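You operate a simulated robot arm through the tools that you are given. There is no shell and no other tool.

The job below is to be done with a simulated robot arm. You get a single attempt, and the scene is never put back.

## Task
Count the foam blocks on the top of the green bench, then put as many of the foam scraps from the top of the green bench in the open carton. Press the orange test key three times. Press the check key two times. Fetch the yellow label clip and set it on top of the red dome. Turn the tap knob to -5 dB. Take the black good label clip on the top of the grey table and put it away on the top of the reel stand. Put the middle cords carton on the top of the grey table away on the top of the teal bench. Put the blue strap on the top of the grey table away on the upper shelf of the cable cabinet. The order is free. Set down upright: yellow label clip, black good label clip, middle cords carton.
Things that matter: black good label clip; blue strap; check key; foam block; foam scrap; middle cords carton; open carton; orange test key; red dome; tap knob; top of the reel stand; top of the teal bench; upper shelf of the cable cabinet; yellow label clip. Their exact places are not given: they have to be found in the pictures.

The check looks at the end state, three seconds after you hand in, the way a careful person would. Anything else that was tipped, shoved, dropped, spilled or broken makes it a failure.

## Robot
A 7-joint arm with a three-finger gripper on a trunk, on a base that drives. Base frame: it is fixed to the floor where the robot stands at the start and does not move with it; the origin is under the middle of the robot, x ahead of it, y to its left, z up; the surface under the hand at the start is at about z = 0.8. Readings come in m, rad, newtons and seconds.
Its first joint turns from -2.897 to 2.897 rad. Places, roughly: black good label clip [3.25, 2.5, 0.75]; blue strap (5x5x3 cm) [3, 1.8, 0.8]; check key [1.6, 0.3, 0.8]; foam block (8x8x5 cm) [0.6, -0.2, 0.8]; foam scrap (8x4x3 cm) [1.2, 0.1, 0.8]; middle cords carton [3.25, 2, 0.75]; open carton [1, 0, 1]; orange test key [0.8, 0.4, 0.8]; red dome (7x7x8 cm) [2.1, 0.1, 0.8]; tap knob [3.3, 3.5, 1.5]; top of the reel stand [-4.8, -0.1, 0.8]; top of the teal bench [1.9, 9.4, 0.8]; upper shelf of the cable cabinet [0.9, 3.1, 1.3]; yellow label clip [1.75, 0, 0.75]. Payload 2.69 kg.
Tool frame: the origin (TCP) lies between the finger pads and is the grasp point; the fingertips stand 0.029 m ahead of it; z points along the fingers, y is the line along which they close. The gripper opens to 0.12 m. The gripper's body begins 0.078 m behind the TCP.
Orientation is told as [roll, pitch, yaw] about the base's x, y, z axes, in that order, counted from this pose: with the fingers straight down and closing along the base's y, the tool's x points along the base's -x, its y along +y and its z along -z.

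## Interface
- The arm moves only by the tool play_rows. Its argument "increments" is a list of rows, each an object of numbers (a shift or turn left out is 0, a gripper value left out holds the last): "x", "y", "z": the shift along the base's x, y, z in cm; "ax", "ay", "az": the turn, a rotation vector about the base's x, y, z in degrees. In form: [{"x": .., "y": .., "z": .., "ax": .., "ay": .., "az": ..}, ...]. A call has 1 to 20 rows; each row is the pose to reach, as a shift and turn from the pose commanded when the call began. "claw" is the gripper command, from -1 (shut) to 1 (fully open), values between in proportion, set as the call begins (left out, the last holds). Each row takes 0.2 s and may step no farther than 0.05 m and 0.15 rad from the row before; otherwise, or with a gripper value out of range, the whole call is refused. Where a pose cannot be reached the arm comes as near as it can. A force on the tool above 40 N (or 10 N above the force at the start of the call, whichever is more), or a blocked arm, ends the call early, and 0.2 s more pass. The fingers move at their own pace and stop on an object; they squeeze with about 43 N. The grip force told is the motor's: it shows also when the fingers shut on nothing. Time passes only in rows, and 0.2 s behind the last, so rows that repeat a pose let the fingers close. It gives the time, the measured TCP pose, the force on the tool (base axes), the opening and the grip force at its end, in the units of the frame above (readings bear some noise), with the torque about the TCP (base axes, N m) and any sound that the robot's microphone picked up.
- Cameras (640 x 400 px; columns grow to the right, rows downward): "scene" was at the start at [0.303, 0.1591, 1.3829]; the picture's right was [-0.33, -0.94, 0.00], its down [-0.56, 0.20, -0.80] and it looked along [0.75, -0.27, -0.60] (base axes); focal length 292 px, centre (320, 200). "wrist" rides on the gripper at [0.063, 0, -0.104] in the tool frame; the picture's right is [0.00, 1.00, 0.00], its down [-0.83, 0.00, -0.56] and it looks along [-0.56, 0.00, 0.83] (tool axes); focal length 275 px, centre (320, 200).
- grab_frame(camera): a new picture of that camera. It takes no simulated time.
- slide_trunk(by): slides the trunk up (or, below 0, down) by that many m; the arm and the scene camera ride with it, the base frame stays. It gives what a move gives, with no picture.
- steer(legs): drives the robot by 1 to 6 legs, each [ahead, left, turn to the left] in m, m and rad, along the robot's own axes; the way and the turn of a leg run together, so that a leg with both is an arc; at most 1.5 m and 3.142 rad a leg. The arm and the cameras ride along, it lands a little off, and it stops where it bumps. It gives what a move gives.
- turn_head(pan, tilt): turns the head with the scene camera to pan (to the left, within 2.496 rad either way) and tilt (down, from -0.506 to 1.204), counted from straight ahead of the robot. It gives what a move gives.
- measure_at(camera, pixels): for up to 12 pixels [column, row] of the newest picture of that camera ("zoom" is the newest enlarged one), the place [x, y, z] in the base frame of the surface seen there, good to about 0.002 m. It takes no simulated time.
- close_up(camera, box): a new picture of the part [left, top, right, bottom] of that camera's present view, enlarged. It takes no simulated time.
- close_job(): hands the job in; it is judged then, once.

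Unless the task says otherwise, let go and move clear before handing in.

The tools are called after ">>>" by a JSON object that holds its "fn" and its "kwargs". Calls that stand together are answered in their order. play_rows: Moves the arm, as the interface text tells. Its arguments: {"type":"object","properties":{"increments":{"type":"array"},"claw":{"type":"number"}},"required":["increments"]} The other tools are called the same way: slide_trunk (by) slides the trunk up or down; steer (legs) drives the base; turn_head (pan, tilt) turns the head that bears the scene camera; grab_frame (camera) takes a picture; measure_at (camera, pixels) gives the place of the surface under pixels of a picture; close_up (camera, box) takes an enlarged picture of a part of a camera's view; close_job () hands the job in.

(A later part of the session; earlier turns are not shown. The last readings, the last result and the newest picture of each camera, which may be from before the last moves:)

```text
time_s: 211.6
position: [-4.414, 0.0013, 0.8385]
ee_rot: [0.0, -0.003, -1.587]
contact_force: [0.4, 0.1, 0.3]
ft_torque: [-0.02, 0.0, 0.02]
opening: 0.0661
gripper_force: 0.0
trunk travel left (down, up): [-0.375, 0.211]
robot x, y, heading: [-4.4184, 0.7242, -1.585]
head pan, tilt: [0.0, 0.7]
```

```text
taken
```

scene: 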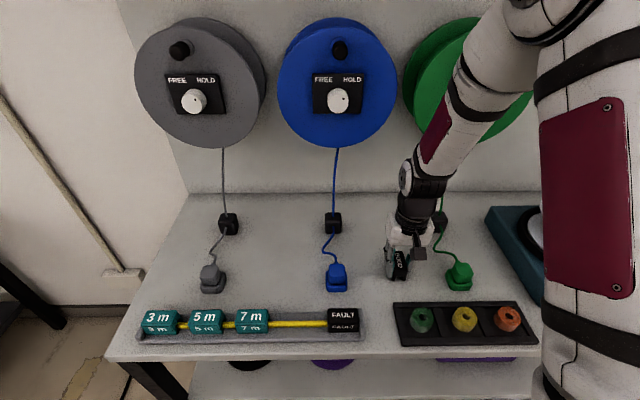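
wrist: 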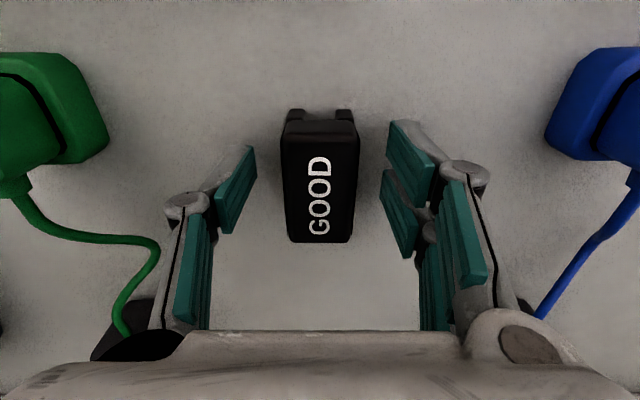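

Released and standing upright. I raise the arm back to a travel pose and check the clip.

>>> {"fn": "play_rows", "kwargs": {"increments": [{"z": 3}, {"z": 7.5}, {"z": 12}, {"z": 16.5}, {"z": 21}, {"y": 2, "z": 25}, {"y": 5, "z": 29}, {"y": 8, "z": 33}, {"y": 11, "z": 37}, {"y": 14, "z": 41}]}}

>>> {"fn": "grab_frame", "kwargs": {"camera": "scene"}}

>>> {"fn": "close_up", "kwargs": {"camera": "scene", "box": [320, 200, 480, 320]}}

```text
time_s: 213.8
position: [-4.4132, 0.1408, 1.2461]
ee_rot: [0.0, -0.003, -1.586]
contact_force: [-0.5, -1.0, -0.5]
ft_torque: [0.06, 0.01, 0.0]
opening: 0.0661
gripper_force: 0.0
trunk travel left (down, up): [-0.375, 0.211]
robot x, y, heading: [-4.414, 0.7225, -1.586]
head pan, tilt: [0.0, 0.7]
```

```text
taken
```

scene: 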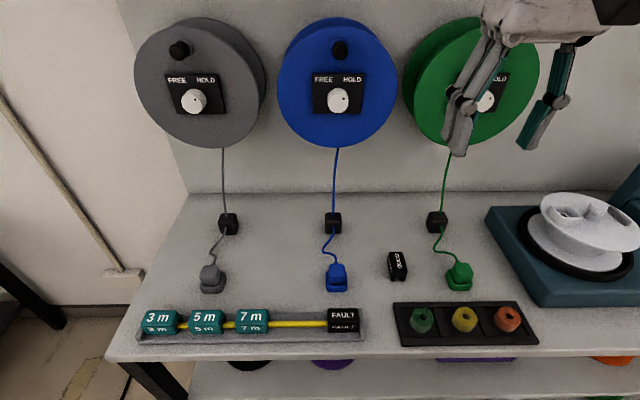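

```text
3.33 times, centred on (400, 260) of scene
```

zoom: 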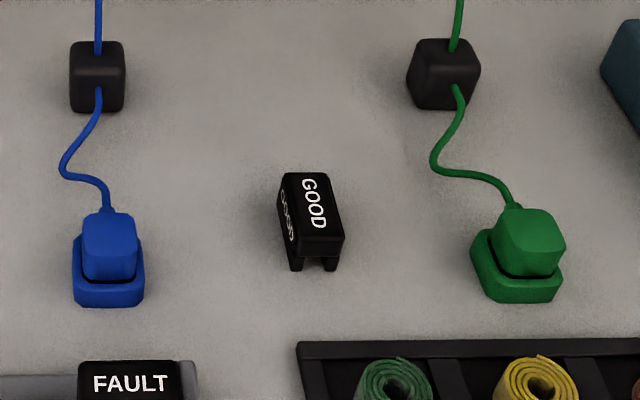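

The GOOD clip stands upright on the reel stand. I back off and return east, stopping at about (0.1,1.3) to inspect the cabinet's upper shelf.

>>> {"fn": "steer", "kwargs": {"legs": [[-0.58, 0, 0], [0, 0, 1.586], [1.5, 0, 0], [1.5, 0, 0]]}}

```text
time_s: 235.0
position: [-0.8334, 1.354, 1.2468]
ee_rot: [0.0, -0.004, 0.03]
contact_force: [-0.3, -0.4, -0.8]
ft_torque: [0.02, 0.01, -0.03]
opening: 0.0659
gripper_force: 0.0
trunk travel left (down, up): [-0.375, 0.211]
robot x, y, heading: [-1.4177, 1.3287, 0.031]
head pan, tilt: [0.0, 0.7]
```

I am at (−1.418,1.329). I continue 1.5 m and then raise the trunk to look into the cabinet.

>>> {"fn": "steer", "kwargs": {"legs": [[0, 0, -0.035], [1.5, 0, 0]]}}

>>> {"fn": "slide_trunk", "kwargs": {"by": 0.15}}

>>> {"fn": "turn_head", "kwargs": {"pan": 1.2, "tilt": 0.25}}

>>> {"fn": "grab_frame", "kwargs": {"camera": "scene"}}

```text
time_s: 242.8
position: [0.6608, 1.3188, 1.2462]
ee_rot: [0.002, -0.003, -0.011]
contact_force: [-0.5, 0.4, 0.4]
ft_torque: [0.0, -0.01, 0.01]
opening: 0.066
gripper_force: 0.0
trunk travel left (down, up): [-0.375, 0.211]
robot x, y, heading: [0.0792, 1.3197, -0.007]
head pan, tilt: [0.0, 0.7]
```

```text
time_s: 244.6
position: [0.6616, 1.3187, 1.3959]
ee_rot: [-0.001, -0.002, -0.009]
contact_force: [0.9, 0.7, -0.3]
ft_torque: [0.02, 0.01, -0.03]
opening: 0.0661
gripper_force: 0.1
trunk travel left (down, up): [-0.525, 0.061]
robot x, y, heading: [0.0776, 1.3165, -0.013]
head pan, tilt: [0.0, 0.7]
```

```text
time_s: 246.0
position: [0.6615, 1.3192, 1.3969]
ee_rot: [0.0, -0.004, -0.011]
contact_force: [-0.4, 0.2, 0.2]
ft_torque: [0.0, -0.01, 0.01]
opening: 0.066
gripper_force: 0.0
trunk travel left (down, up): [-0.525, 0.061]
robot x, y, heading: [0.0781, 1.3177, -0.011]
head pan, tilt: [1.201, 0.25]
```

```text
taken
```

scene: 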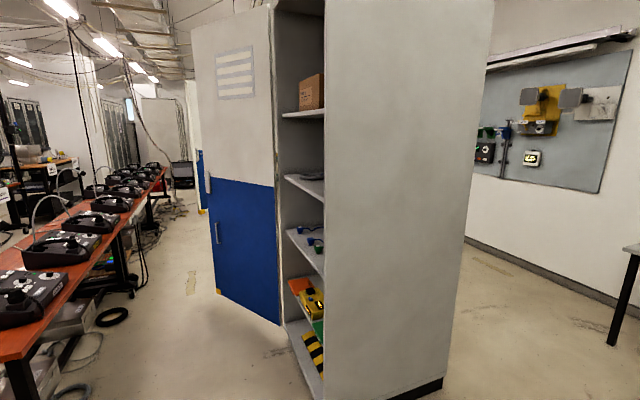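

I see the open door and the shelves obliquely. I measure the door edge, tables and the shelf.

>>> {"fn": "measure_at", "kwargs": {"camera": "scene", "pixels": [[215, 240], [278, 310], [193, 120], [312, 178], [300, 183], [308, 245], [110, 330], [60, 310], [135, 290], [40, 335], [285, 180], [318, 192]]}}

>>> {"fn": "close_up", "kwargs": {"camera": "scene", "box": [270, 70, 340, 270]}}

```text
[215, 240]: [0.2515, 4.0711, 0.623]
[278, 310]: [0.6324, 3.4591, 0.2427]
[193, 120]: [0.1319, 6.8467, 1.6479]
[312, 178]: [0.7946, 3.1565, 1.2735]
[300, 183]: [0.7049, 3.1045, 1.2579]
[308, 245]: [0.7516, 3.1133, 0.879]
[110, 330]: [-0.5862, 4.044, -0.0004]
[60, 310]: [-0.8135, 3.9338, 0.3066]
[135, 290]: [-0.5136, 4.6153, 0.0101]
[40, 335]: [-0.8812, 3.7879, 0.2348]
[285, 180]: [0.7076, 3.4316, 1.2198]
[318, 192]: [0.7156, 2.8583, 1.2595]
```

```text
2.00 times, centred on (305, 170) of scene
```

zoom: 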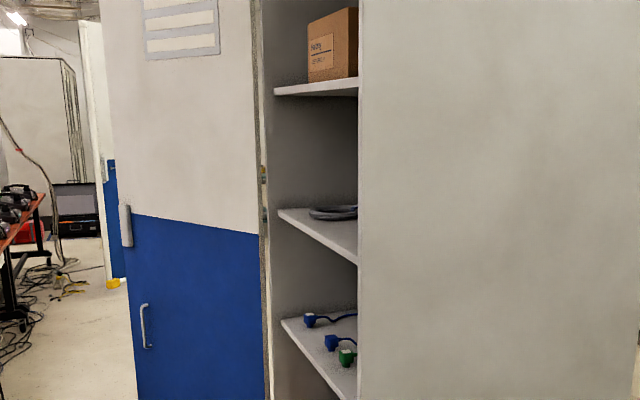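

The door leaf swings clear (hinge (0.63,3.46) to (0.25,4.07)); the upper shelf at z≈1.2585 has a dark coil near (0.79,3.16). A 40° tilted grasp will suit. I lower the trunk and return to the grey table for the strap.

>>> {"fn": "slide_trunk", "kwargs": {"by": -0.15}}

>>> {"fn": "steer", "kwargs": {"legs": [[1.5, 0, 0.011], [0.8, 0.53, 0]]}}

>>> {"fn": "turn_head", "kwargs": {"pan": 0.0, "tilt": 0.75}}

>>> {"fn": "grab_frame", "kwargs": {"camera": "scene"}}

```text
time_s: 247.7
position: [0.6607, 1.318, 1.2457]
ee_rot: [0.001, -0.004, -0.011]
contact_force: [0.0, -0.2, -0.8]
ft_torque: [0.0, -0.03, -0.01]
opening: 0.0661
gripper_force: 0.0
trunk travel left (down, up): [-0.375, 0.211]
robot x, y, heading: [0.0779, 1.3199, -0.009]
head pan, tilt: [1.201, 0.25]
```

```text
time_s: 259.7
position: [2.9457, 1.8577, 1.2458]
ee_rot: [0.001, -0.003, -0.001]
contact_force: [0.5, -0.3, 0.4]
ft_torque: [-0.02, -0.01, -0.03]
opening: 0.066
gripper_force: 0.1
trunk travel left (down, up): [-0.375, 0.211]
robot x, y, heading: [2.3643, 1.8458, -0.002]
head pan, tilt: [1.201, 0.25]
```

```text
time_s: 261.1
position: [2.9438, 1.8577, 1.2462]
ee_rot: [0.0, -0.005, -0.002]
contact_force: [0.1, 0.2, 0.2]
ft_torque: [0.0, 0.0, -0.01]
opening: 0.0661
gripper_force: 0.1
trunk travel left (down, up): [-0.375, 0.211]
robot x, y, heading: [2.3582, 1.8531, -0.003]
head pan, tilt: [0.0, 0.75]
```

```text
taken
```

scene: 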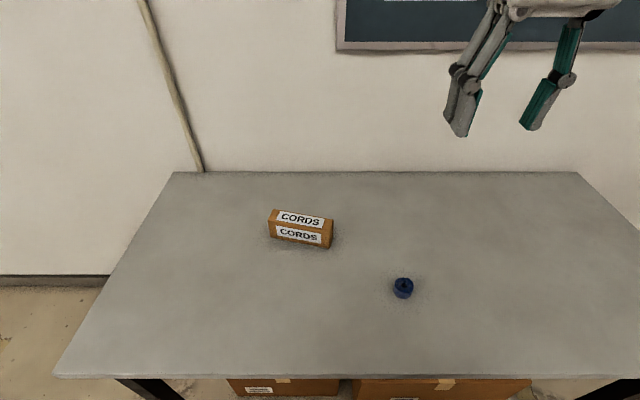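

The strap is still at (3.0155,1.8495). I tilt the gripper 40° and move to a pre-grasp point behind and above it.

>>> {"fn": "play_rows", "kwargs": {"claw": 0.3, "increments": [{"x": -0.3, "y": -0.2, "z": -3, "ay": -8}, {"x": -0.6, "y": -0.4, "z": -6, "ay": -16}, {"x": -1, "y": -0.6, "z": -9, "ay": -24}, {"x": -1.3, "y": -0.8, "z": -12, "ay": -32}, {"x": -1.6, "y": -0.8, "z": -16, "ay": -40}, {"x": -1.6, "y": -0.8, "z": -20.5, "ay": -40}, {"x": -1.6, "y": -0.8, "z": -25, "ay": -40}, {"x": -1.6, "y": -0.8, "z": -29.5, "ay": -40}, {"x": -1.6, "y": -0.8, "z": -33, "ay": -40}, {"x": -1.6, "y": -0.8, "z": -35.5, "ay": -40}, {"x": -1.6, "y": -0.8, "z": -35.5, "ay": -40}]}}

>>> {"fn": "grab_frame", "kwargs": {"camera": "wrist"}}

>>> {"fn": "grab_frame", "kwargs": {"camera": "scene"}}

```text
time_s: 263.5
position: [3.092, 1.8483, 0.9026]
ee_rot: [0.001, -0.701, -0.003]
contact_force: [-0.4, 0.2, 0.3]
ft_torque: [-0.04, 0.03, -0.02]
opening: 0.0778
gripper_force: 0.0
out of reach, approached as far as the arm can: row 5, 6, 7, 8, 9, 10, 11
trunk travel left (down, up): [-0.375, 0.211]
robot x, y, heading: [2.3646, 1.8583, 0.0]
head pan, tilt: [0.0, 0.75]
```

```text
taken
```

wrist: 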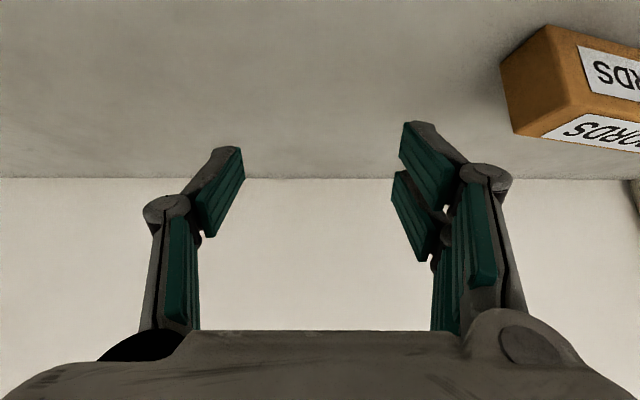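

```text
taken
```

scene: 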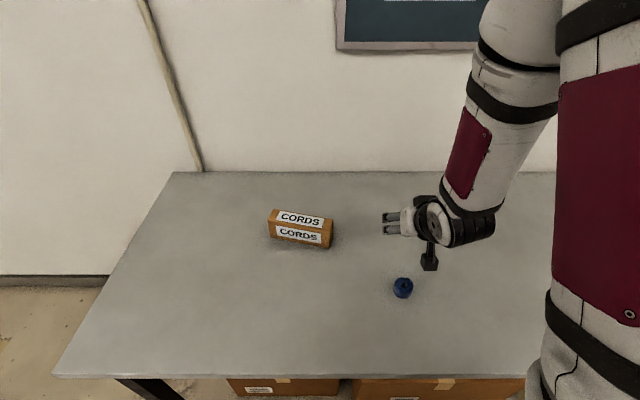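

The tilted pose is too close to the robot (TCP ended at x=3.092). I raise a little and back the base 0.16 m so the strap is at a comfortable distance.

>>> {"fn": "play_rows", "kwargs": {"increments": [{"z": 4}, {"z": 8}]}}

>>> {"fn": "steer", "kwargs": {"legs": [[-0.16, 0, 0]]}}

>>> {"fn": "grab_frame", "kwargs": {"camera": "wrist"}}

```text
time_s: 264.1
position: [3.0917, 1.8485, 0.9837]
ee_rot: [0.001, -0.703, -0.002]
contact_force: [-0.3, 0.0, -0.3]
ft_torque: [0.04, 0.01, -0.01]
opening: 0.0779
gripper_force: 0.1
trunk travel left (down, up): [-0.375, 0.211]
robot x, y, heading: [2.3578, 1.8502, -0.002]
head pan, tilt: [0.0, 0.75]
```

```text
time_s: 265.5
position: [2.9309, 1.8477, 0.9827]
ee_rot: [0.002, -0.7, -0.003]
contact_force: [0.4, 0.1, 0.1]
ft_torque: [0.05, -0.02, 0.0]
opening: 0.0781
gripper_force: 0.1
trunk travel left (down, up): [-0.375, 0.211]
robot x, y, heading: [2.2032, 1.8497, -0.002]
head pan, tilt: [0.0, 0.75]
```

```text
taken
```

wrist: 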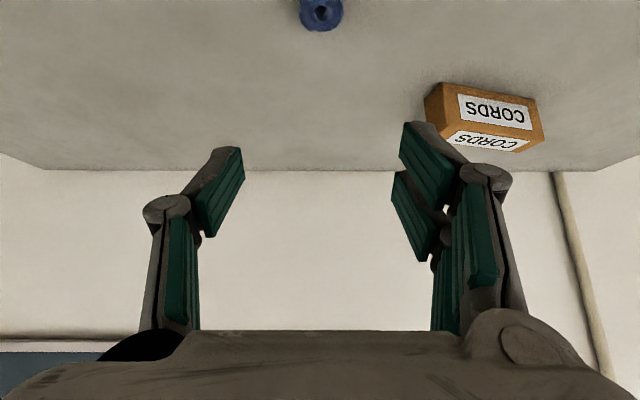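

Now the strap shows straight ahead at wrist [321,12]. I lower to the pre-grasp point and look.

>>> {"fn": "play_rows", "kwargs": {"increments": [{"y": 0.2, "z": -4}, {"y": 0.2, "z": -8}, {"y": 0.2, "z": -10}, {"y": 0.2, "z": -10}]}}

>>> {"fn": "grab_frame", "kwargs": {"camera": "wrist"}}

```text
time_s: 266.5
position: [2.9334, 1.8505, 0.8832]
ee_rot: [-0.001, -0.703, -0.003]
contact_force: [0.6, 0.0, 0.4]
ft_torque: [-0.03, -0.02, -0.01]
opening: 0.0779
gripper_force: 0.0
trunk travel left (down, up): [-0.375, 0.211]
robot x, y, heading: [2.1991, 1.8511, -0.005]
head pan, tilt: [0.0, 0.75]
```

```text
taken
```

wrist: 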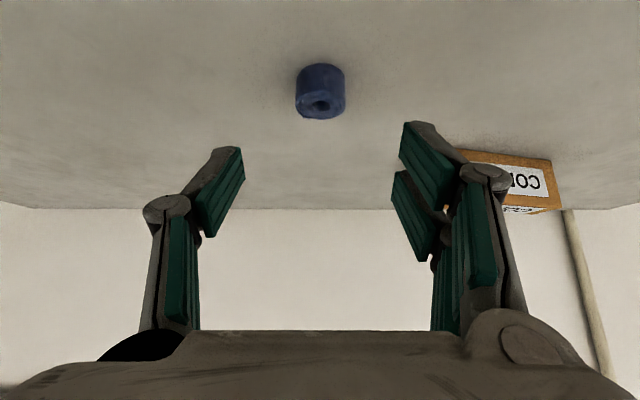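

Strap is centred (column 320). I advance along the tool axis to straddle it.

>>> {"fn": "play_rows", "kwargs": {"increments": [{"x": 1.8, "z": -2.3}, {"x": 3.6, "z": -4.6}, {"x": 5.2, "z": -6.8}, {"x": 6.5, "z": -8.4}, {"x": 7.2, "z": -9.2}, {"x": 7.2, "z": -9.2}]}}

>>> {"fn": "grab_frame", "kwargs": {"camera": "wrist"}}

```text
time_s: 267.9
position: [3.0048, 1.8499, 0.7929]
ee_rot: [0.002, -0.703, -0.003]
contact_force: [-2.1, -0.1, 6.0]
ft_torque: [0.24, 0.09, 0.1]
opening: 0.0807
gripper_force: 0.9
trunk travel left (down, up): [-0.375, 0.211]
robot x, y, heading: [2.2022, 1.8531, -0.007]
head pan, tilt: [0.0, 0.75]
```

```text
taken
```

wrist: 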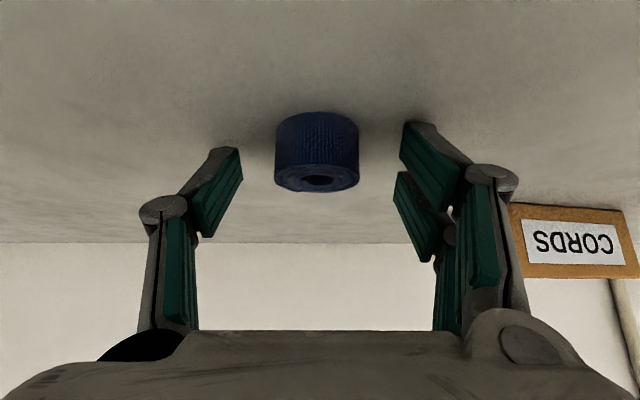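

A light 6 N contact: fingertips just touch the table. I lift 4 mm and close on the strap.

>>> {"fn": "play_rows", "kwargs": {"increments": [{"z": 0.4}, {"z": 0.4}]}}

>>> {"fn": "play_rows", "kwargs": {"claw": -1, "increments": [{}, {}, {}]}}

>>> {"fn": "grab_frame", "kwargs": {"camera": "wrist"}}

```text
time_s: 268.5
position: [3.0048, 1.8499, 0.795]
ee_rot: [0.0, -0.703, -0.003]
contact_force: [0.2, -0.6, 0.2]
ft_torque: [0.0, 0.01, -0.02]
opening: 0.078
gripper_force: 0.1
trunk travel left (down, up): [-0.375, 0.211]
robot x, y, heading: [2.1989, 1.8499, -0.004]
head pan, tilt: [0.0, 0.75]
```

```text
time_s: 269.3
position: [3.0057, 1.8502, 0.7968]
ee_rot: [0.002, -0.702, -0.003]
contact_force: [-0.2, 0.7, 2.3]
ft_torque: [-0.01, 0.01, 0.02]
opening: 0.0401
gripper_force: 43.2
trunk travel left (down, up): [-0.375, 0.211]
robot x, y, heading: [2.2038, 1.8534, -0.008]
head pan, tilt: [0.0, 0.75]
```

```text
taken
```

wrist: 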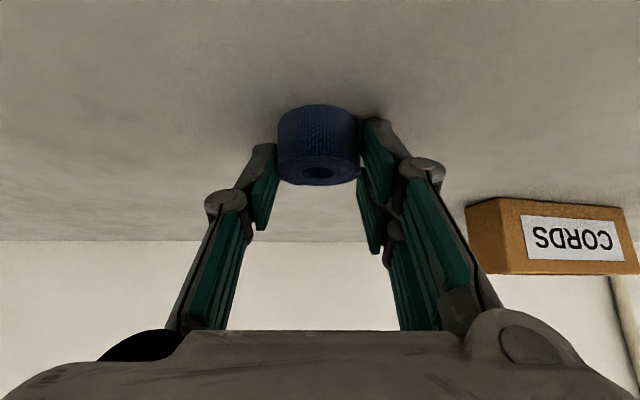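

The strap is gripped (opening 0.040, 43 N). I lift and check that it holds.

>>> {"fn": "play_rows", "kwargs": {"increments": [{"z": 2}, {"z": 5}, {"z": 9}, {"z": 13.5}, {"z": 18}, {"z": 22}, {"z": 26}, {"z": 26}]}}

>>> {"fn": "grab_frame", "kwargs": {"camera": "wrist"}}

```text
time_s: 271.1
position: [3.0035, 1.8525, 1.0514]
ee_rot: [0.0, -0.701, -0.004]
contact_force: [-0.7, -0.4, 0.7]
ft_torque: [-0.05, 0.02, 0.04]
opening: 0.0402
gripper_force: 42.7
trunk travel left (down, up): [-0.375, 0.211]
robot x, y, heading: [2.2032, 1.8538, -0.005]
head pan, tilt: [0.0, 0.75]
```

```text
taken
```

wrist: 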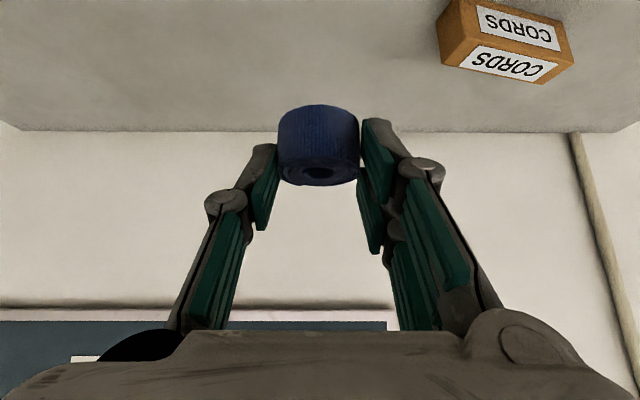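

The strap holds. I bring the arm in close (tool down again) for the drive around to the cabinet's front.

>>> {"fn": "play_rows", "kwargs": {"increments": [{"x": -2, "z": 3, "ay": 8}, {"x": -5.5, "z": 6, "ay": 16}, {"x": -9, "z": 9, "ay": 24}, {"x": -13, "z": 11.5, "ay": 32}, {"x": -17, "z": 14, "ay": 40}, {"x": -20, "z": 17, "ay": 40}, {"x": -22.5, "z": 20, "ay": 40}, {"x": -22.5, "z": 20, "ay": 40}]}}

>>> {"fn": "steer", "kwargs": {"legs": [[-1.5, -0.4, 0.005], [-0.78, 0, 0]]}}

>>> {"fn": "turn_head", "kwargs": {"pan": 1.57, "tilt": 0.6}}

>>> {"fn": "grab_frame", "kwargs": {"camera": "scene"}}

```text
time_s: 272.9
position: [2.7769, 1.8497, 1.2547]
ee_rot: [-0.002, -0.004, 0.0]
contact_force: [0.3, -0.8, 0.1]
ft_torque: [0.04, 0.03, -0.02]
opening: 0.0403
gripper_force: 42.8
trunk travel left (down, up): [-0.375, 0.211]
robot x, y, heading: [2.2044, 1.8469, -0.002]
head pan, tilt: [0.0, 0.75]
```

```text
refused: leg 1 is longer than a leg can be; nothing moved
```

```text
time_s: 274.5
position: [2.7771, 1.8513, 1.2543]
ee_rot: [0.0, -0.003, -0.001]
contact_force: [-0.1, 0.2, -0.1]
ft_torque: [-0.04, 0.02, 0.02]
opening: 0.0402
gripper_force: 42.8
trunk travel left (down, up): [-0.375, 0.211]
robot x, y, heading: [2.2005, 1.8546, 0.003]
head pan, tilt: [1.571, 0.6]
```

```text
taken
```

scene: 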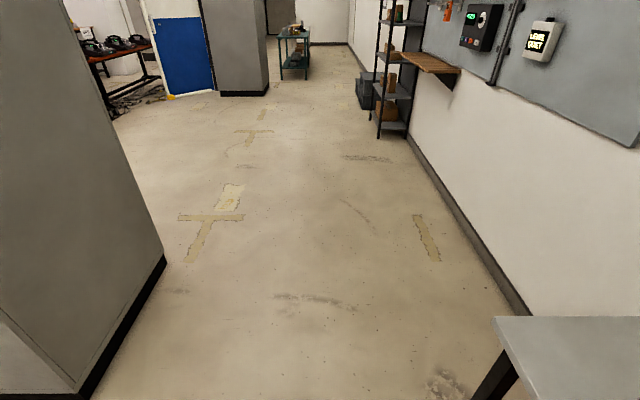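

The leg was too long; nothing moved. The corridor north to the teal bench is clear. I resend with shorter legs.

>>> {"fn": "steer", "kwargs": {"legs": [[-1.4, -0.4, 0], [-0.88, 0, 0]]}}

>>> {"fn": "grab_frame", "kwargs": {"camera": "scene"}}

```text
time_s: 286.0
position: [0.4973, 1.4632, 1.2549]
ee_rot: [-0.001, -0.004, -0.002]
contact_force: [-0.1, -0.1, -0.8]
ft_torque: [-0.01, 0.0, 0.04]
opening: 0.0398
gripper_force: 43.2
trunk travel left (down, up): [-0.375, 0.211]
robot x, y, heading: [-0.0793, 1.468, -0.005]
head pan, tilt: [1.571, 0.6]
```

```text
taken
```

scene: 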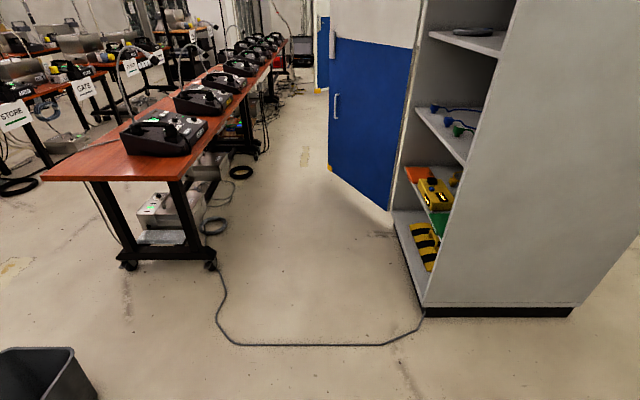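

I measure the red table's near edge, wheels, bin and the cable.

>>> {"fn": "measure_at", "kwargs": {"camera": "scene", "pixels": [[188, 178], [120, 180], [212, 265], [200, 170], [80, 375], [60, 352], [300, 345], [240, 344], [425, 305], [330, 170], [270, 70], [130, 262]]}}

```text
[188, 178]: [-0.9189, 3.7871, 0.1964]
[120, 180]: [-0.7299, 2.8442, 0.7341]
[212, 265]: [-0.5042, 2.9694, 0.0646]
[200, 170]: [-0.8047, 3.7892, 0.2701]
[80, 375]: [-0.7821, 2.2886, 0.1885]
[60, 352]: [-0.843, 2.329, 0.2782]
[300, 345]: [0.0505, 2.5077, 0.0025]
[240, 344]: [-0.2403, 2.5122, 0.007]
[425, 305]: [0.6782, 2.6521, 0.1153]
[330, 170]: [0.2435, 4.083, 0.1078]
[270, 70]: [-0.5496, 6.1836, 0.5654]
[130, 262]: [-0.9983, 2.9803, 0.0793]
```

The table top edge is at y≈2.84 (x<−0.47), bin far enough. I slide left to y≈2.55, staying at x≈−0.08, then raise the trunk to look into the shelf.

>>> {"fn": "steer", "kwargs": {"legs": [[0, 1.08, 0.005]]}}

>>> {"fn": "slide_trunk", "kwargs": {"by": 0.2}}

>>> {"fn": "turn_head", "kwargs": {"pan": 0.4, "tilt": 0.35}}

>>> {"fn": "grab_frame", "kwargs": {"camera": "scene"}}

```text
time_s: 291.6
position: [0.4948, 2.5497, 1.254]
ee_rot: [-0.001, -0.004, 0.008]
contact_force: [0.0, -0.5, 0.3]
ft_torque: [0.03, 0.0, 0.0]
opening: 0.0401
gripper_force: 43.0
trunk travel left (down, up): [-0.375, 0.211]
robot x, y, heading: [-0.0835, 2.5439, 0.006]
head pan, tilt: [1.571, 0.6]
```

```text
time_s: 293.7
position: [0.4942, 2.5494, 1.4542]
ee_rot: [-0.001, -0.005, 0.007]
contact_force: [0.2, -0.8, 0.0]
ft_torque: [-0.04, 0.0, 0.03]
opening: 0.0399
gripper_force: 42.9
trunk travel left (down, up): [-0.575, 0.011]
robot x, y, heading: [-0.0825, 2.5445, 0.003]
head pan, tilt: [1.571, 0.6]
```

```text
time_s: 295.1
position: [0.4934, 2.5499, 1.4543]
ee_rot: [-0.003, -0.004, 0.008]
contact_force: [-0.2, 0.9, -0.1]
ft_torque: [0.01, -0.04, 0.0]
opening: 0.0401
gripper_force: 43.0
trunk travel left (down, up): [-0.575, 0.011]
robot x, y, heading: [-0.0789, 2.5443, 0.008]
head pan, tilt: [0.4, 0.351]
```

```text
taken
```

scene: 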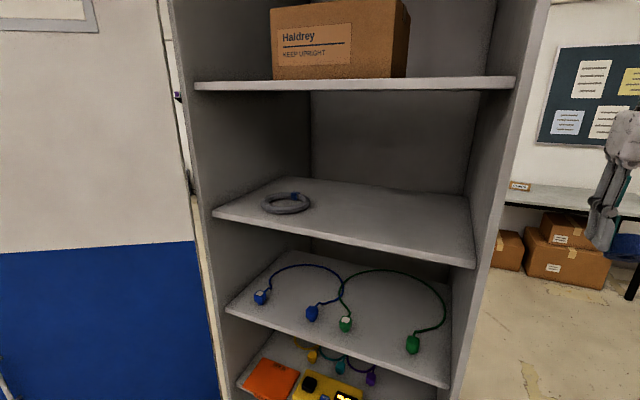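

The upper shelf (z≈1.26) holds only the dark coil at [287,203]; the right part is empty. I measure target points.

>>> {"fn": "measure_at", "kwargs": {"camera": "scene", "pixels": [[400, 225], [440, 240], [360, 215], [400, 245], [310, 205], [440, 205], [470, 265], [455, 262], [500, 85], [400, 85], [340, 225], [212, 212]]}}

```text
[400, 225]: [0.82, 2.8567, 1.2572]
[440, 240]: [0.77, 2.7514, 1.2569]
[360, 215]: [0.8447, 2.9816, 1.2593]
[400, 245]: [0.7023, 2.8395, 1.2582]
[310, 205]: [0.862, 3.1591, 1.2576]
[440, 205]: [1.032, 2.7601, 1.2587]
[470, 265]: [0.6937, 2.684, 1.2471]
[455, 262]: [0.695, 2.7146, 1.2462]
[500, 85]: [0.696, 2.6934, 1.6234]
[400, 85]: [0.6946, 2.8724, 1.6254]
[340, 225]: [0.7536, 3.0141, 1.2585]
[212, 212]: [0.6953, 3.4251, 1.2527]
```

The target is (0.80,2.88) on the bare part of the shelf (z 1.258, front edge x 0.695). I swing left, tilt 40° in front of the opening.

>>> {"fn": "play_rows", "kwargs": {"increments": [{"x": 0.5, "y": 4, "ay": -5}, {"x": 1, "y": 8, "ay": -10, "z": -0.5}, {"x": 2, "y": 12, "ay": -15, "z": -1}, {"x": 3, "y": 16, "ay": -20, "z": -2}, {"x": 4.5, "y": 20, "ay": -25, "z": -3}, {"x": 6, "y": 24, "ay": -30, "z": -4.5}, {"x": 8, "y": 28, "ay": -35, "z": -6}, {"x": 10, "y": 31.5, "ay": -40, "z": -8}, {"x": 10.5, "y": 33, "ay": -40, "z": -9}, {"x": 10.5, "y": 33, "ay": -40, "z": -9}]}}

>>> {"fn": "grab_frame", "kwargs": {"camera": "scene"}}

>>> {"fn": "grab_frame", "kwargs": {"camera": "wrist"}}

```text
time_s: 297.3
position: [0.5993, 2.8799, 1.365]
ee_rot: [-0.006, -0.703, 0.011]
contact_force: [0.0, -0.3, -0.2]
ft_torque: [-0.04, 0.01, 0.0]
opening: 0.0399
gripper_force: 42.7
trunk travel left (down, up): [-0.575, 0.011]
robot x, y, heading: [-0.0807, 2.5465, 0.006]
head pan, tilt: [0.4, 0.351]
```

```text
taken
```

scene: 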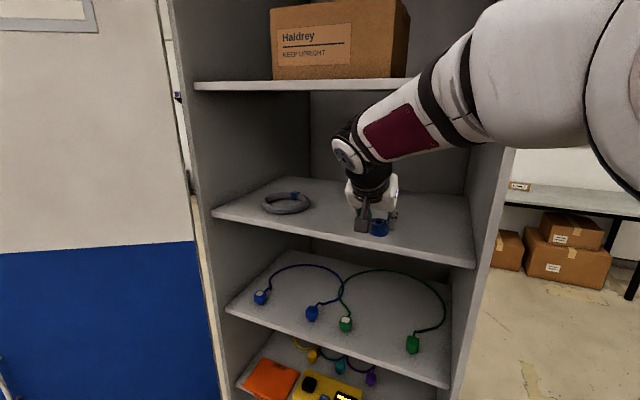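

```text
taken
```

wrist: 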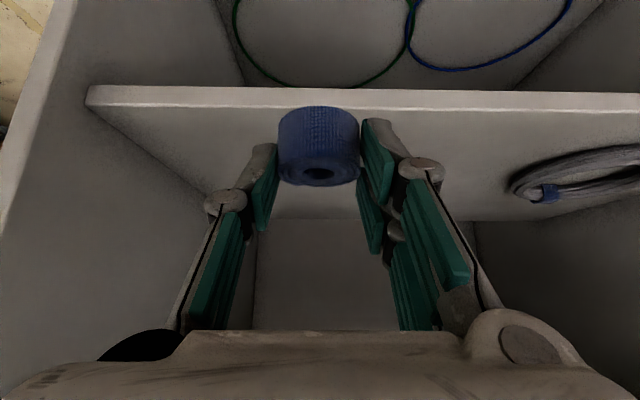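

The strap faces the opening above shelf height. I move forward 19 cm and lower to just above the shelf.

>>> {"fn": "play_rows", "kwargs": {"increments": [{"x": 4, "z": -0.3}, {"x": 8, "z": -0.6}, {"x": 12, "z": -1}, {"x": 16, "z": -1.5}, {"x": 19, "z": -2}, {"x": 19, "z": -4}, {"x": 19, "z": -5.5}, {"x": 19, "z": -6.2}, {"x": 19, "z": -6.2}]}}

>>> {"fn": "grab_frame", "kwargs": {"camera": "wrist"}}

>>> {"fn": "grab_frame", "kwargs": {"camera": "scene"}}

```text
time_s: 299.3
position: [0.788, 2.8796, 1.303]
ee_rot: [-0.007, -0.701, 0.009]
contact_force: [0.2, -0.2, -0.6]
ft_torque: [-0.01, 0.0, 0.0]
opening: 0.0399
gripper_force: 42.9
trunk travel left (down, up): [-0.575, 0.011]
robot x, y, heading: [-0.0814, 2.5459, 0.011]
head pan, tilt: [0.4, 0.351]
```

```text
taken
```

wrist: 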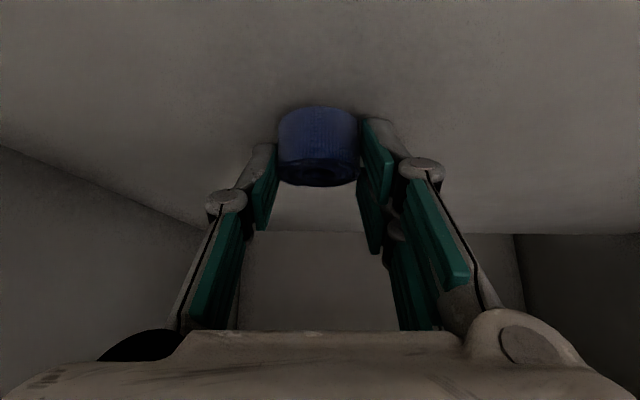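

```text
taken
```

scene: 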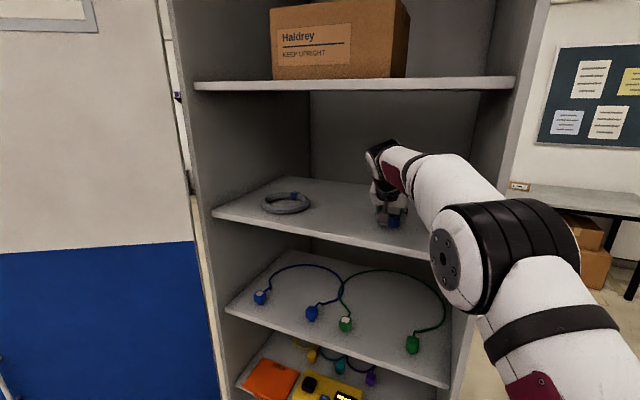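

About 6 mm above the shelf. I lower gently until contact.

>>> {"fn": "play_rows", "kwargs": {"increments": [{"z": -0.2}, {"z": -0.4}, {"z": -0.5}, {"z": -0.6}, {"z": -0.6}]}}

```text
time_s: 300.5
position: [0.7889, 2.8808, 1.2973]
ee_rot: [-0.008, -0.702, 0.011]
contact_force: [0.0, -0.2, 0.0]
ft_torque: [-0.01, -0.02, 0.03]
opening: 0.0399
gripper_force: 42.7
trunk travel left (down, up): [-0.575, 0.011]
robot x, y, heading: [-0.081, 2.544, 0.012]
head pan, tilt: [0.4, 0.351]
```

>>> {"fn": "play_rows", "kwargs": {"increments": [{"z": -0.1}, {"z": -0.2}, {"z": -0.2}]}}

```text
time_s: 301.3
position: [0.7891, 2.8787, 1.2949]
ee_rot: [-0.007, -0.705, 0.011]
contact_force: [2.2, 0.7, 8.4]
ft_torque: [0.28, -0.11, -0.05]
opening: 0.04
gripper_force: 43.2
trunk travel left (down, up): [-0.575, 0.011]
robot x, y, heading: [-0.0828, 2.5391, 0.004]
head pan, tilt: [0.4, 0.351]
```

Contact at 8 N. I open the fingers and check.

>>> {"fn": "play_rows", "kwargs": {"claw": 0.15, "increments": [{}, {}, {}]}}

>>> {"fn": "grab_frame", "kwargs": {"camera": "wrist"}}

```text
time_s: 302.1
position: [0.7884, 2.8796, 1.2935]
ee_rot: [-0.009, -0.702, 0.012]
contact_force: [0.1, -0.1, 0.6]
ft_torque: [0.03, -0.04, 0.04]
opening: 0.0702
gripper_force: 0.2
trunk travel left (down, up): [-0.575, 0.011]
robot x, y, heading: [-0.0804, 2.5441, 0.013]
head pan, tilt: [0.4, 0.351]
```

```text
taken
```

wrist: 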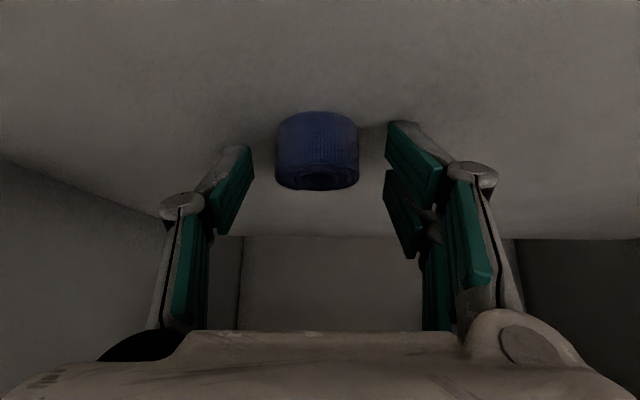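

The strap lies flat on the shelf between open fingers. I withdraw back along the tool axis and out of the cabinet.

>>> {"fn": "play_rows", "kwargs": {"claw": 0.15, "increments": [{"x": -1.3, "z": 1.5}, {"x": -3.2, "z": 3.8}, {"x": -5.2, "z": 6}, {"x": -9, "z": 7}, {"x": -13, "z": 8}, {"x": -17, "z": 9}, {"x": -19, "z": 10}]}}

>>> {"fn": "grab_frame", "kwargs": {"camera": "scene"}}

```text
time_s: 303.7
position: [0.5979, 2.8802, 1.3938]
ee_rot: [-0.01, -0.702, 0.01]
contact_force: [-0.1, 0.6, 0.2]
ft_torque: [0.02, 0.03, 0.03]
opening: 0.0692
gripper_force: 0.1
trunk travel left (down, up): [-0.575, 0.011]
robot x, y, heading: [-0.083, 2.5467, 0.006]
head pan, tilt: [0.4, 0.351]
```

```text
taken
```

scene: 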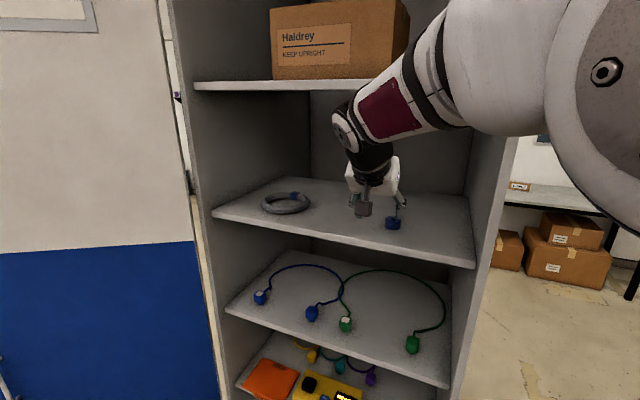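

The blue strap sits on the upper shelf ([392,222]). I swing the arm back out and untilt.

>>> {"fn": "play_rows", "kwargs": {"claw": -1, "increments": [{"x": -1, "y": -1.5, "z": 0.5, "ay": 0}, {"x": -2.5, "y": -5, "z": 1, "ay": 5}, {"x": -4, "y": -9, "z": 2, "ay": 10}, {"x": -5.5, "y": -13, "z": 3, "ay": 15}, {"x": -7, "y": -17, "z": 4, "ay": 20}, {"x": -8, "y": -21, "z": 5, "ay": 25}, {"x": -9, "y": -25, "z": 5.5, "ay": 30}, {"x": -10, "y": -29, "z": 6, "ay": 35}, {"x": -10.3, "y": -33, "z": 6, "ay": 40}, {"x": -10.3, "y": -33, "z": 6, "ay": 40}]}}

>>> {"fn": "close_up", "kwargs": {"camera": "scene", "box": [200, 160, 480, 280]}}

```text
time_s: 305.9
position: [0.4928, 2.5487, 1.4557]
ee_rot: [0.0, -0.003, 0.008]
contact_force: [-0.5, 0.4, -1.0]
ft_torque: [0.01, 0.02, -0.01]
opening: 0.0
gripper_force: 28.9
trunk travel left (down, up): [-0.575, 0.011]
robot x, y, heading: [-0.0815, 2.5438, 0.01]
head pan, tilt: [0.4, 0.351]
```

```text
2.29 times, centred on (340, 220) of scene
```

zoom: 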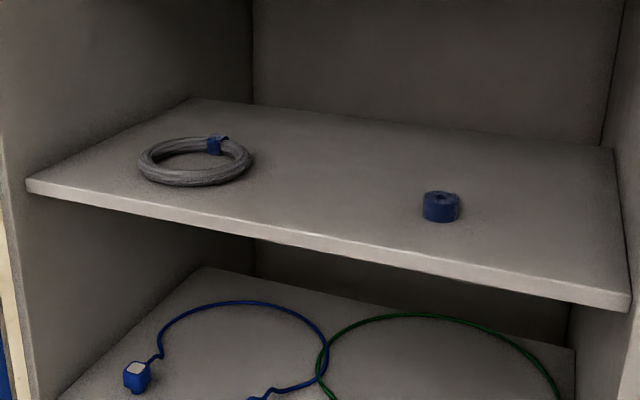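

The strap is on the upper shelf. Next the tap knob, then the carton. I drive back around the cabinet to the wall panel.

>>> {"fn": "steer", "kwargs": {"legs": [[0, -1.1, -0.01], [1.4, 0, 0], [0.75, 0, 0], [0, 1.2, 0], [0, 0.8, 0]]}}

>>> {"fn": "turn_head", "kwargs": {"pan": 0.15, "tilt": 0.05}}

>>> {"fn": "grab_frame", "kwargs": {"camera": "scene"}}

```text
time_s: 331.4
position: [2.6704, 3.3827, 1.4557]
ee_rot: [-0.003, -0.003, -0.013]
contact_force: [0.1, 0.1, -0.7]
ft_torque: [-0.03, 0.0, 0.02]
opening: 0.0
gripper_force: 29.1
trunk travel left (down, up): [-0.575, 0.011]
robot x, y, heading: [2.0964, 3.389, -0.018]
head pan, tilt: [0.4, 0.351]
```

```text
time_s: 332.2
position: [2.6714, 3.3818, 1.4565]
ee_rot: [-0.003, -0.004, -0.012]
contact_force: [-0.1, -0.4, -0.8]
ft_torque: [0.01, 0.0, 0.0]
opening: 0.0001
gripper_force: 28.3
trunk travel left (down, up): [-0.575, 0.011]
robot x, y, heading: [2.1009, 3.3893, -0.02]
head pan, tilt: [0.15, 0.051]
```

```text
taken
```

scene: 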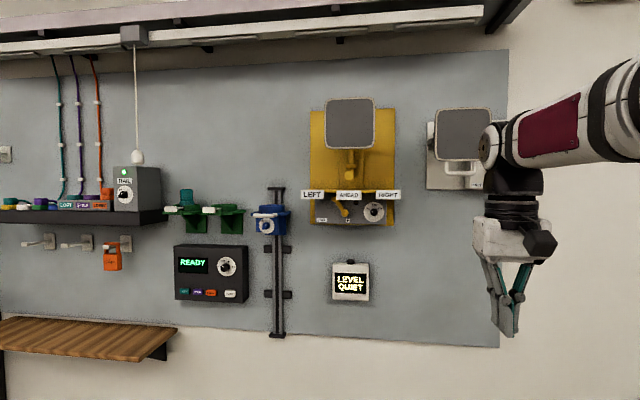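

>>> {"fn": "close_up", "kwargs": {"camera": "scene", "box": [296, 180, 408, 236]}}

>>> {"fn": "close_up", "kwargs": {"camera": "scene", "box": [150, 160, 310, 320]}}

>>> {"fn": "measure_at", "kwargs": {"camera": "scene", "pixels": [[374, 211], [362, 211], [386, 211], [225, 267], [125, 195], [350, 280], [345, 208], [320, 215], [390, 222], [267, 225], [350, 195], [350, 160]]}}

```text
5.71 times, centred on (352, 208) of scene
```

zoom: 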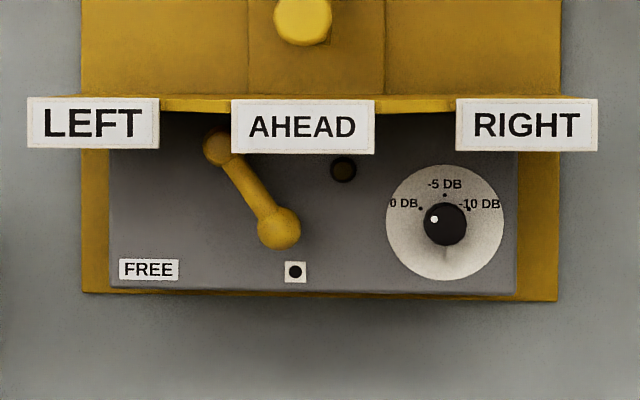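

```text
2.50 times, centred on (230, 240) of scene
```

zoom: 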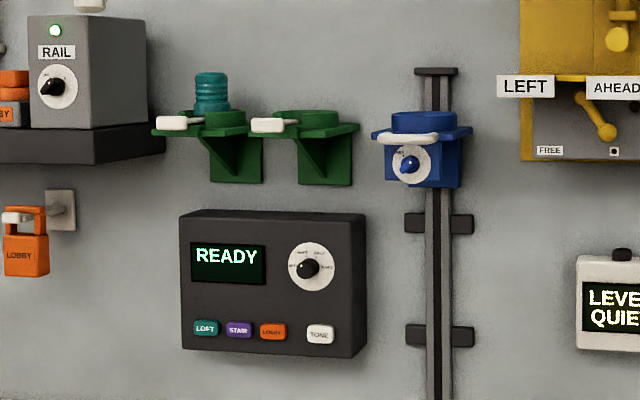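

```text
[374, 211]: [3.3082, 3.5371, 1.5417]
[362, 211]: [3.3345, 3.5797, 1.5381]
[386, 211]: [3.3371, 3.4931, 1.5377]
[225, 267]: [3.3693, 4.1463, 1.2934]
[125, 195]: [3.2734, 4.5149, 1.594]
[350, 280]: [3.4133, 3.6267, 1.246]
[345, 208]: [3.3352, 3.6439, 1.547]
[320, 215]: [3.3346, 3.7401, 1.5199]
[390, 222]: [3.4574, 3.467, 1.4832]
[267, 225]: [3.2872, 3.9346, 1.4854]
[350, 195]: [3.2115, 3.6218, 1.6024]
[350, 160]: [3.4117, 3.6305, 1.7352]
```

The dial at (3.31,3.537,1.54) reads 0 DB (left), −5 DB (top), −10 DB (right); its white dot points at 0 DB. A ledge with labels overhangs it (AHEAD label at x 3.21, z 1.60), so I measure knob, labels and lever carefully.

>>> {"fn": "close_up", "kwargs": {"camera": "scene", "box": [356, 190, 404, 228]}}

>>> {"fn": "measure_at", "kwargs": {"camera": "zoom", "pixels": [[235, 283], [205, 275], [270, 290], [235, 245], [235, 325], [160, 290], [310, 290], [235, 370], [250, 110], [250, 30], [330, 60], [50, 300]]}}

>>> {"fn": "close_up", "kwargs": {"camera": "scene", "box": [300, 184, 364, 234]}}

>>> {"fn": "measure_at", "kwargs": {"camera": "zoom", "pixels": [[450, 240], [350, 110], [400, 170], [320, 110], [330, 90], [480, 130], [80, 110], [60, 60], [330, 300], [200, 250], [460, 260], [430, 230]]}}

```text
10.53 times, centred on (380, 209) of scene
```

zoom: 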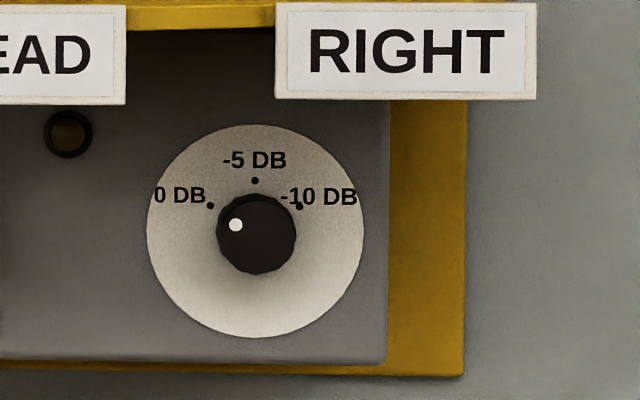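

```text
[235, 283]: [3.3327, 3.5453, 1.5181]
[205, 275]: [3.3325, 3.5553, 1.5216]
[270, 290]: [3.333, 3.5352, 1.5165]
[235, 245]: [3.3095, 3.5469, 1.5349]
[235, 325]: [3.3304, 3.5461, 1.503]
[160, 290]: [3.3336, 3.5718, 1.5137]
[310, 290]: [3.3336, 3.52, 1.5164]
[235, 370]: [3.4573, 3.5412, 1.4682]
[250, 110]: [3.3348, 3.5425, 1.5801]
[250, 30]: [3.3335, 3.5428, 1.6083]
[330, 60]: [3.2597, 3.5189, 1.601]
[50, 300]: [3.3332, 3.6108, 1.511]
```

```text
8.00 times, centred on (332, 209) of scene
```

zoom: 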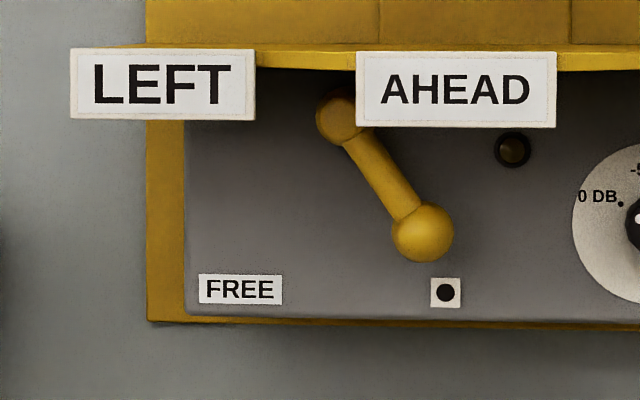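

```text
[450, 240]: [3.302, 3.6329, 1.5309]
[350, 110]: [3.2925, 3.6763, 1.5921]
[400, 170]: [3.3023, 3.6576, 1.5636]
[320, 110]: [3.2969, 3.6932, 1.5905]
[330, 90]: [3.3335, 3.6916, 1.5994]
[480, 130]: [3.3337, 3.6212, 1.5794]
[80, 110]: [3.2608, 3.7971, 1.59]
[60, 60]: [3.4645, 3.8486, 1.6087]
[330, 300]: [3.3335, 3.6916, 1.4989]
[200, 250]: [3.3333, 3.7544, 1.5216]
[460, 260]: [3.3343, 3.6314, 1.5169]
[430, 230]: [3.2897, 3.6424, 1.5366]
```

The knob (Ø≈2.5 cm) is centred at about y 3.540, z 1.539, its front at x 3.3095 and the face at 3.333; marks are 60° apart so I must turn it 60° clockwise. First I point the tool horizontally (+x) in free space.

>>> {"fn": "play_rows", "kwargs": {"claw": -0.2, "increments": [{"x": 1.7, "ay": -7.5}, {"x": 3.4, "ay": -15}, {"x": 5.1, "ay": -22.5}, {"x": 6.8, "ay": -30}, {"x": 8.5, "ay": -37.5}, {"x": 10.2, "ay": -45}, {"x": 11.9, "ay": -52.5}, {"x": 13.6, "ay": -60}, {"x": 15.3, "ay": -67.5}, {"x": 17, "ay": -75}, {"x": 18.7, "ay": -82.5}, {"x": 20.4, "ay": -90}, {"x": 20.4, "z": 4, "ay": -90}, {"x": 20.4, "z": 8, "ay": -90}, {"x": 20.4, "z": 8, "ay": -90}]}}

>>> {"fn": "grab_frame", "kwargs": {"camera": "scene"}}

>>> {"fn": "grab_frame", "kwargs": {"camera": "wrist"}}

```text
time_s: 335.4
position: [2.8741, 3.3818, 1.5333]
ee_rot: [1.866, -1.556, -1.867]
contact_force: [-0.3, -0.4, -0.1]
ft_torque: [0.03, 0.04, 0.0]
opening: 0.0481
gripper_force: 0.0
trunk travel left (down, up): [-0.575, 0.011]
robot x, y, heading: [2.1, 3.3919, -0.01]
head pan, tilt: [0.15, 0.051]
```

```text
taken
```

scene: 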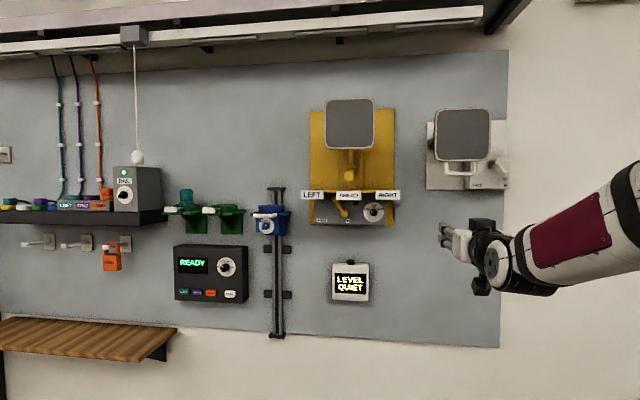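

```text
taken
```

wrist: 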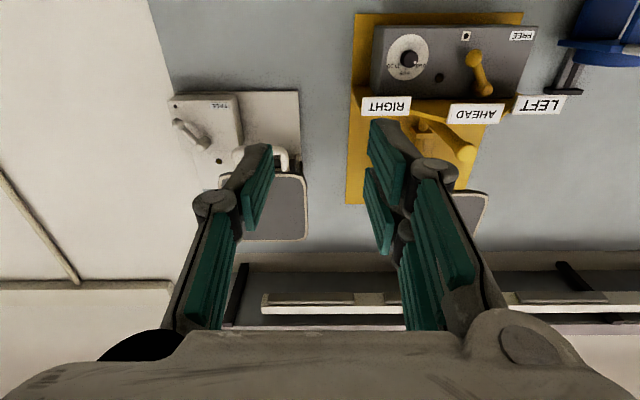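

The tool now points at the wall, 0.774 m from my axis. I test pulling it in by 8 cm, so that the drive leaves room for the approach.

>>> {"fn": "play_rows", "kwargs": {"increments": [{"x": -4, "z": 0.5}, {"x": -8, "z": 0.5}, {"x": -8, "z": 0.5}]}}

```text
time_s: 336.2
position: [2.7949, 3.3814, 1.5397]
ee_rot: [1.849, -1.556, -1.849]
contact_force: [-0.9, -0.1, 0.6]
ft_torque: [-0.01, 0.04, -0.01]
opening: 0.048
gripper_force: 0.1
trunk travel left (down, up): [-0.575, 0.011]
robot x, y, heading: [2.0969, 3.3863, -0.016]
head pan, tilt: [0.15, 0.051]
```

Works. I drive 0.35 m ahead and 0.16 m left, correcting the heading, so the fingertips end about 10 cm in front of the knob.

>>> {"fn": "steer", "kwargs": {"legs": [[0.35, 0.165, 0.016]]}}

>>> {"fn": "turn_head", "kwargs": {"pan": 0.1, "tilt": 0.05}}

>>> {"fn": "grab_frame", "kwargs": {"camera": "scene"}}

>>> {"fn": "grab_frame", "kwargs": {"camera": "wrist"}}

```text
time_s: 338.6
position: [3.1457, 3.5546, 1.5411]
ee_rot: [1.857, -1.557, -1.845]
contact_force: [0.0, 0.2, -0.6]
ft_torque: [0.04, -0.02, -0.02]
opening: 0.048
gripper_force: 0.1
trunk travel left (down, up): [-0.575, 0.011]
robot x, y, heading: [2.444, 3.5555, -0.001]
head pan, tilt: [0.15, 0.051]
```

```text
time_s: 339.3
position: [3.1474, 3.5547, 1.5394]
ee_rot: [1.856, -1.557, -1.843]
contact_force: [-1.1, 0.6, 0.4]
ft_torque: [0.0, 0.0, -0.02]
opening: 0.0476
gripper_force: 0.1
trunk travel left (down, up): [-0.575, 0.011]
robot x, y, heading: [2.4506, 3.5572, -0.001]
head pan, tilt: [0.099, 0.051]
```

```text
taken
```

scene: 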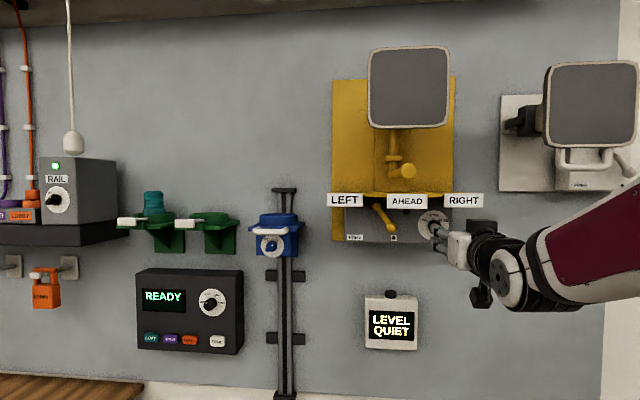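

```text
taken
```

wrist: 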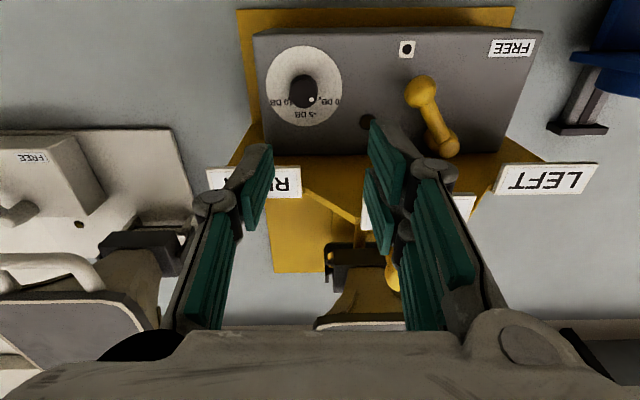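

The knob shows in the wrist view at [305,92]. I measure it exactly.

>>> {"fn": "close_up", "kwargs": {"camera": "wrist", "box": [255, 40, 355, 130]}}

>>> {"fn": "measure_at", "kwargs": {"camera": "zoom", "pixels": [[300, 200], [300, 240], [240, 225], [360, 225], [300, 250], [70, 220], [555, 225], [300, 380], [300, 90], [330, 180], [355, 255]]}}

```text
4.44 times, centred on (305, 85) of wrist
```

zoom: 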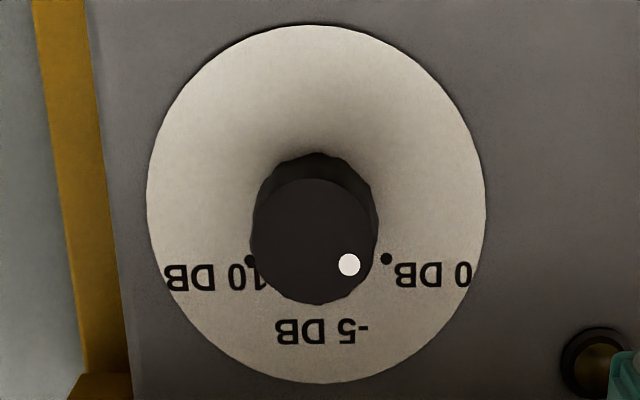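

```text
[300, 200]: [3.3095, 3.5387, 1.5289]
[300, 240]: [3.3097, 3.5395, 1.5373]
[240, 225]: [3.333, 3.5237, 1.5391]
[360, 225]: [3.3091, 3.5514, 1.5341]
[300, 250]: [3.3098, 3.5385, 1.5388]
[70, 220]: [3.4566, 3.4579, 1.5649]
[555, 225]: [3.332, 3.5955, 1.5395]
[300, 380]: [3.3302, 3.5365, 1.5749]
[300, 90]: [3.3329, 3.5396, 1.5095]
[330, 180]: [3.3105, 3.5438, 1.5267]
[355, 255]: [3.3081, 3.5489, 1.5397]
```

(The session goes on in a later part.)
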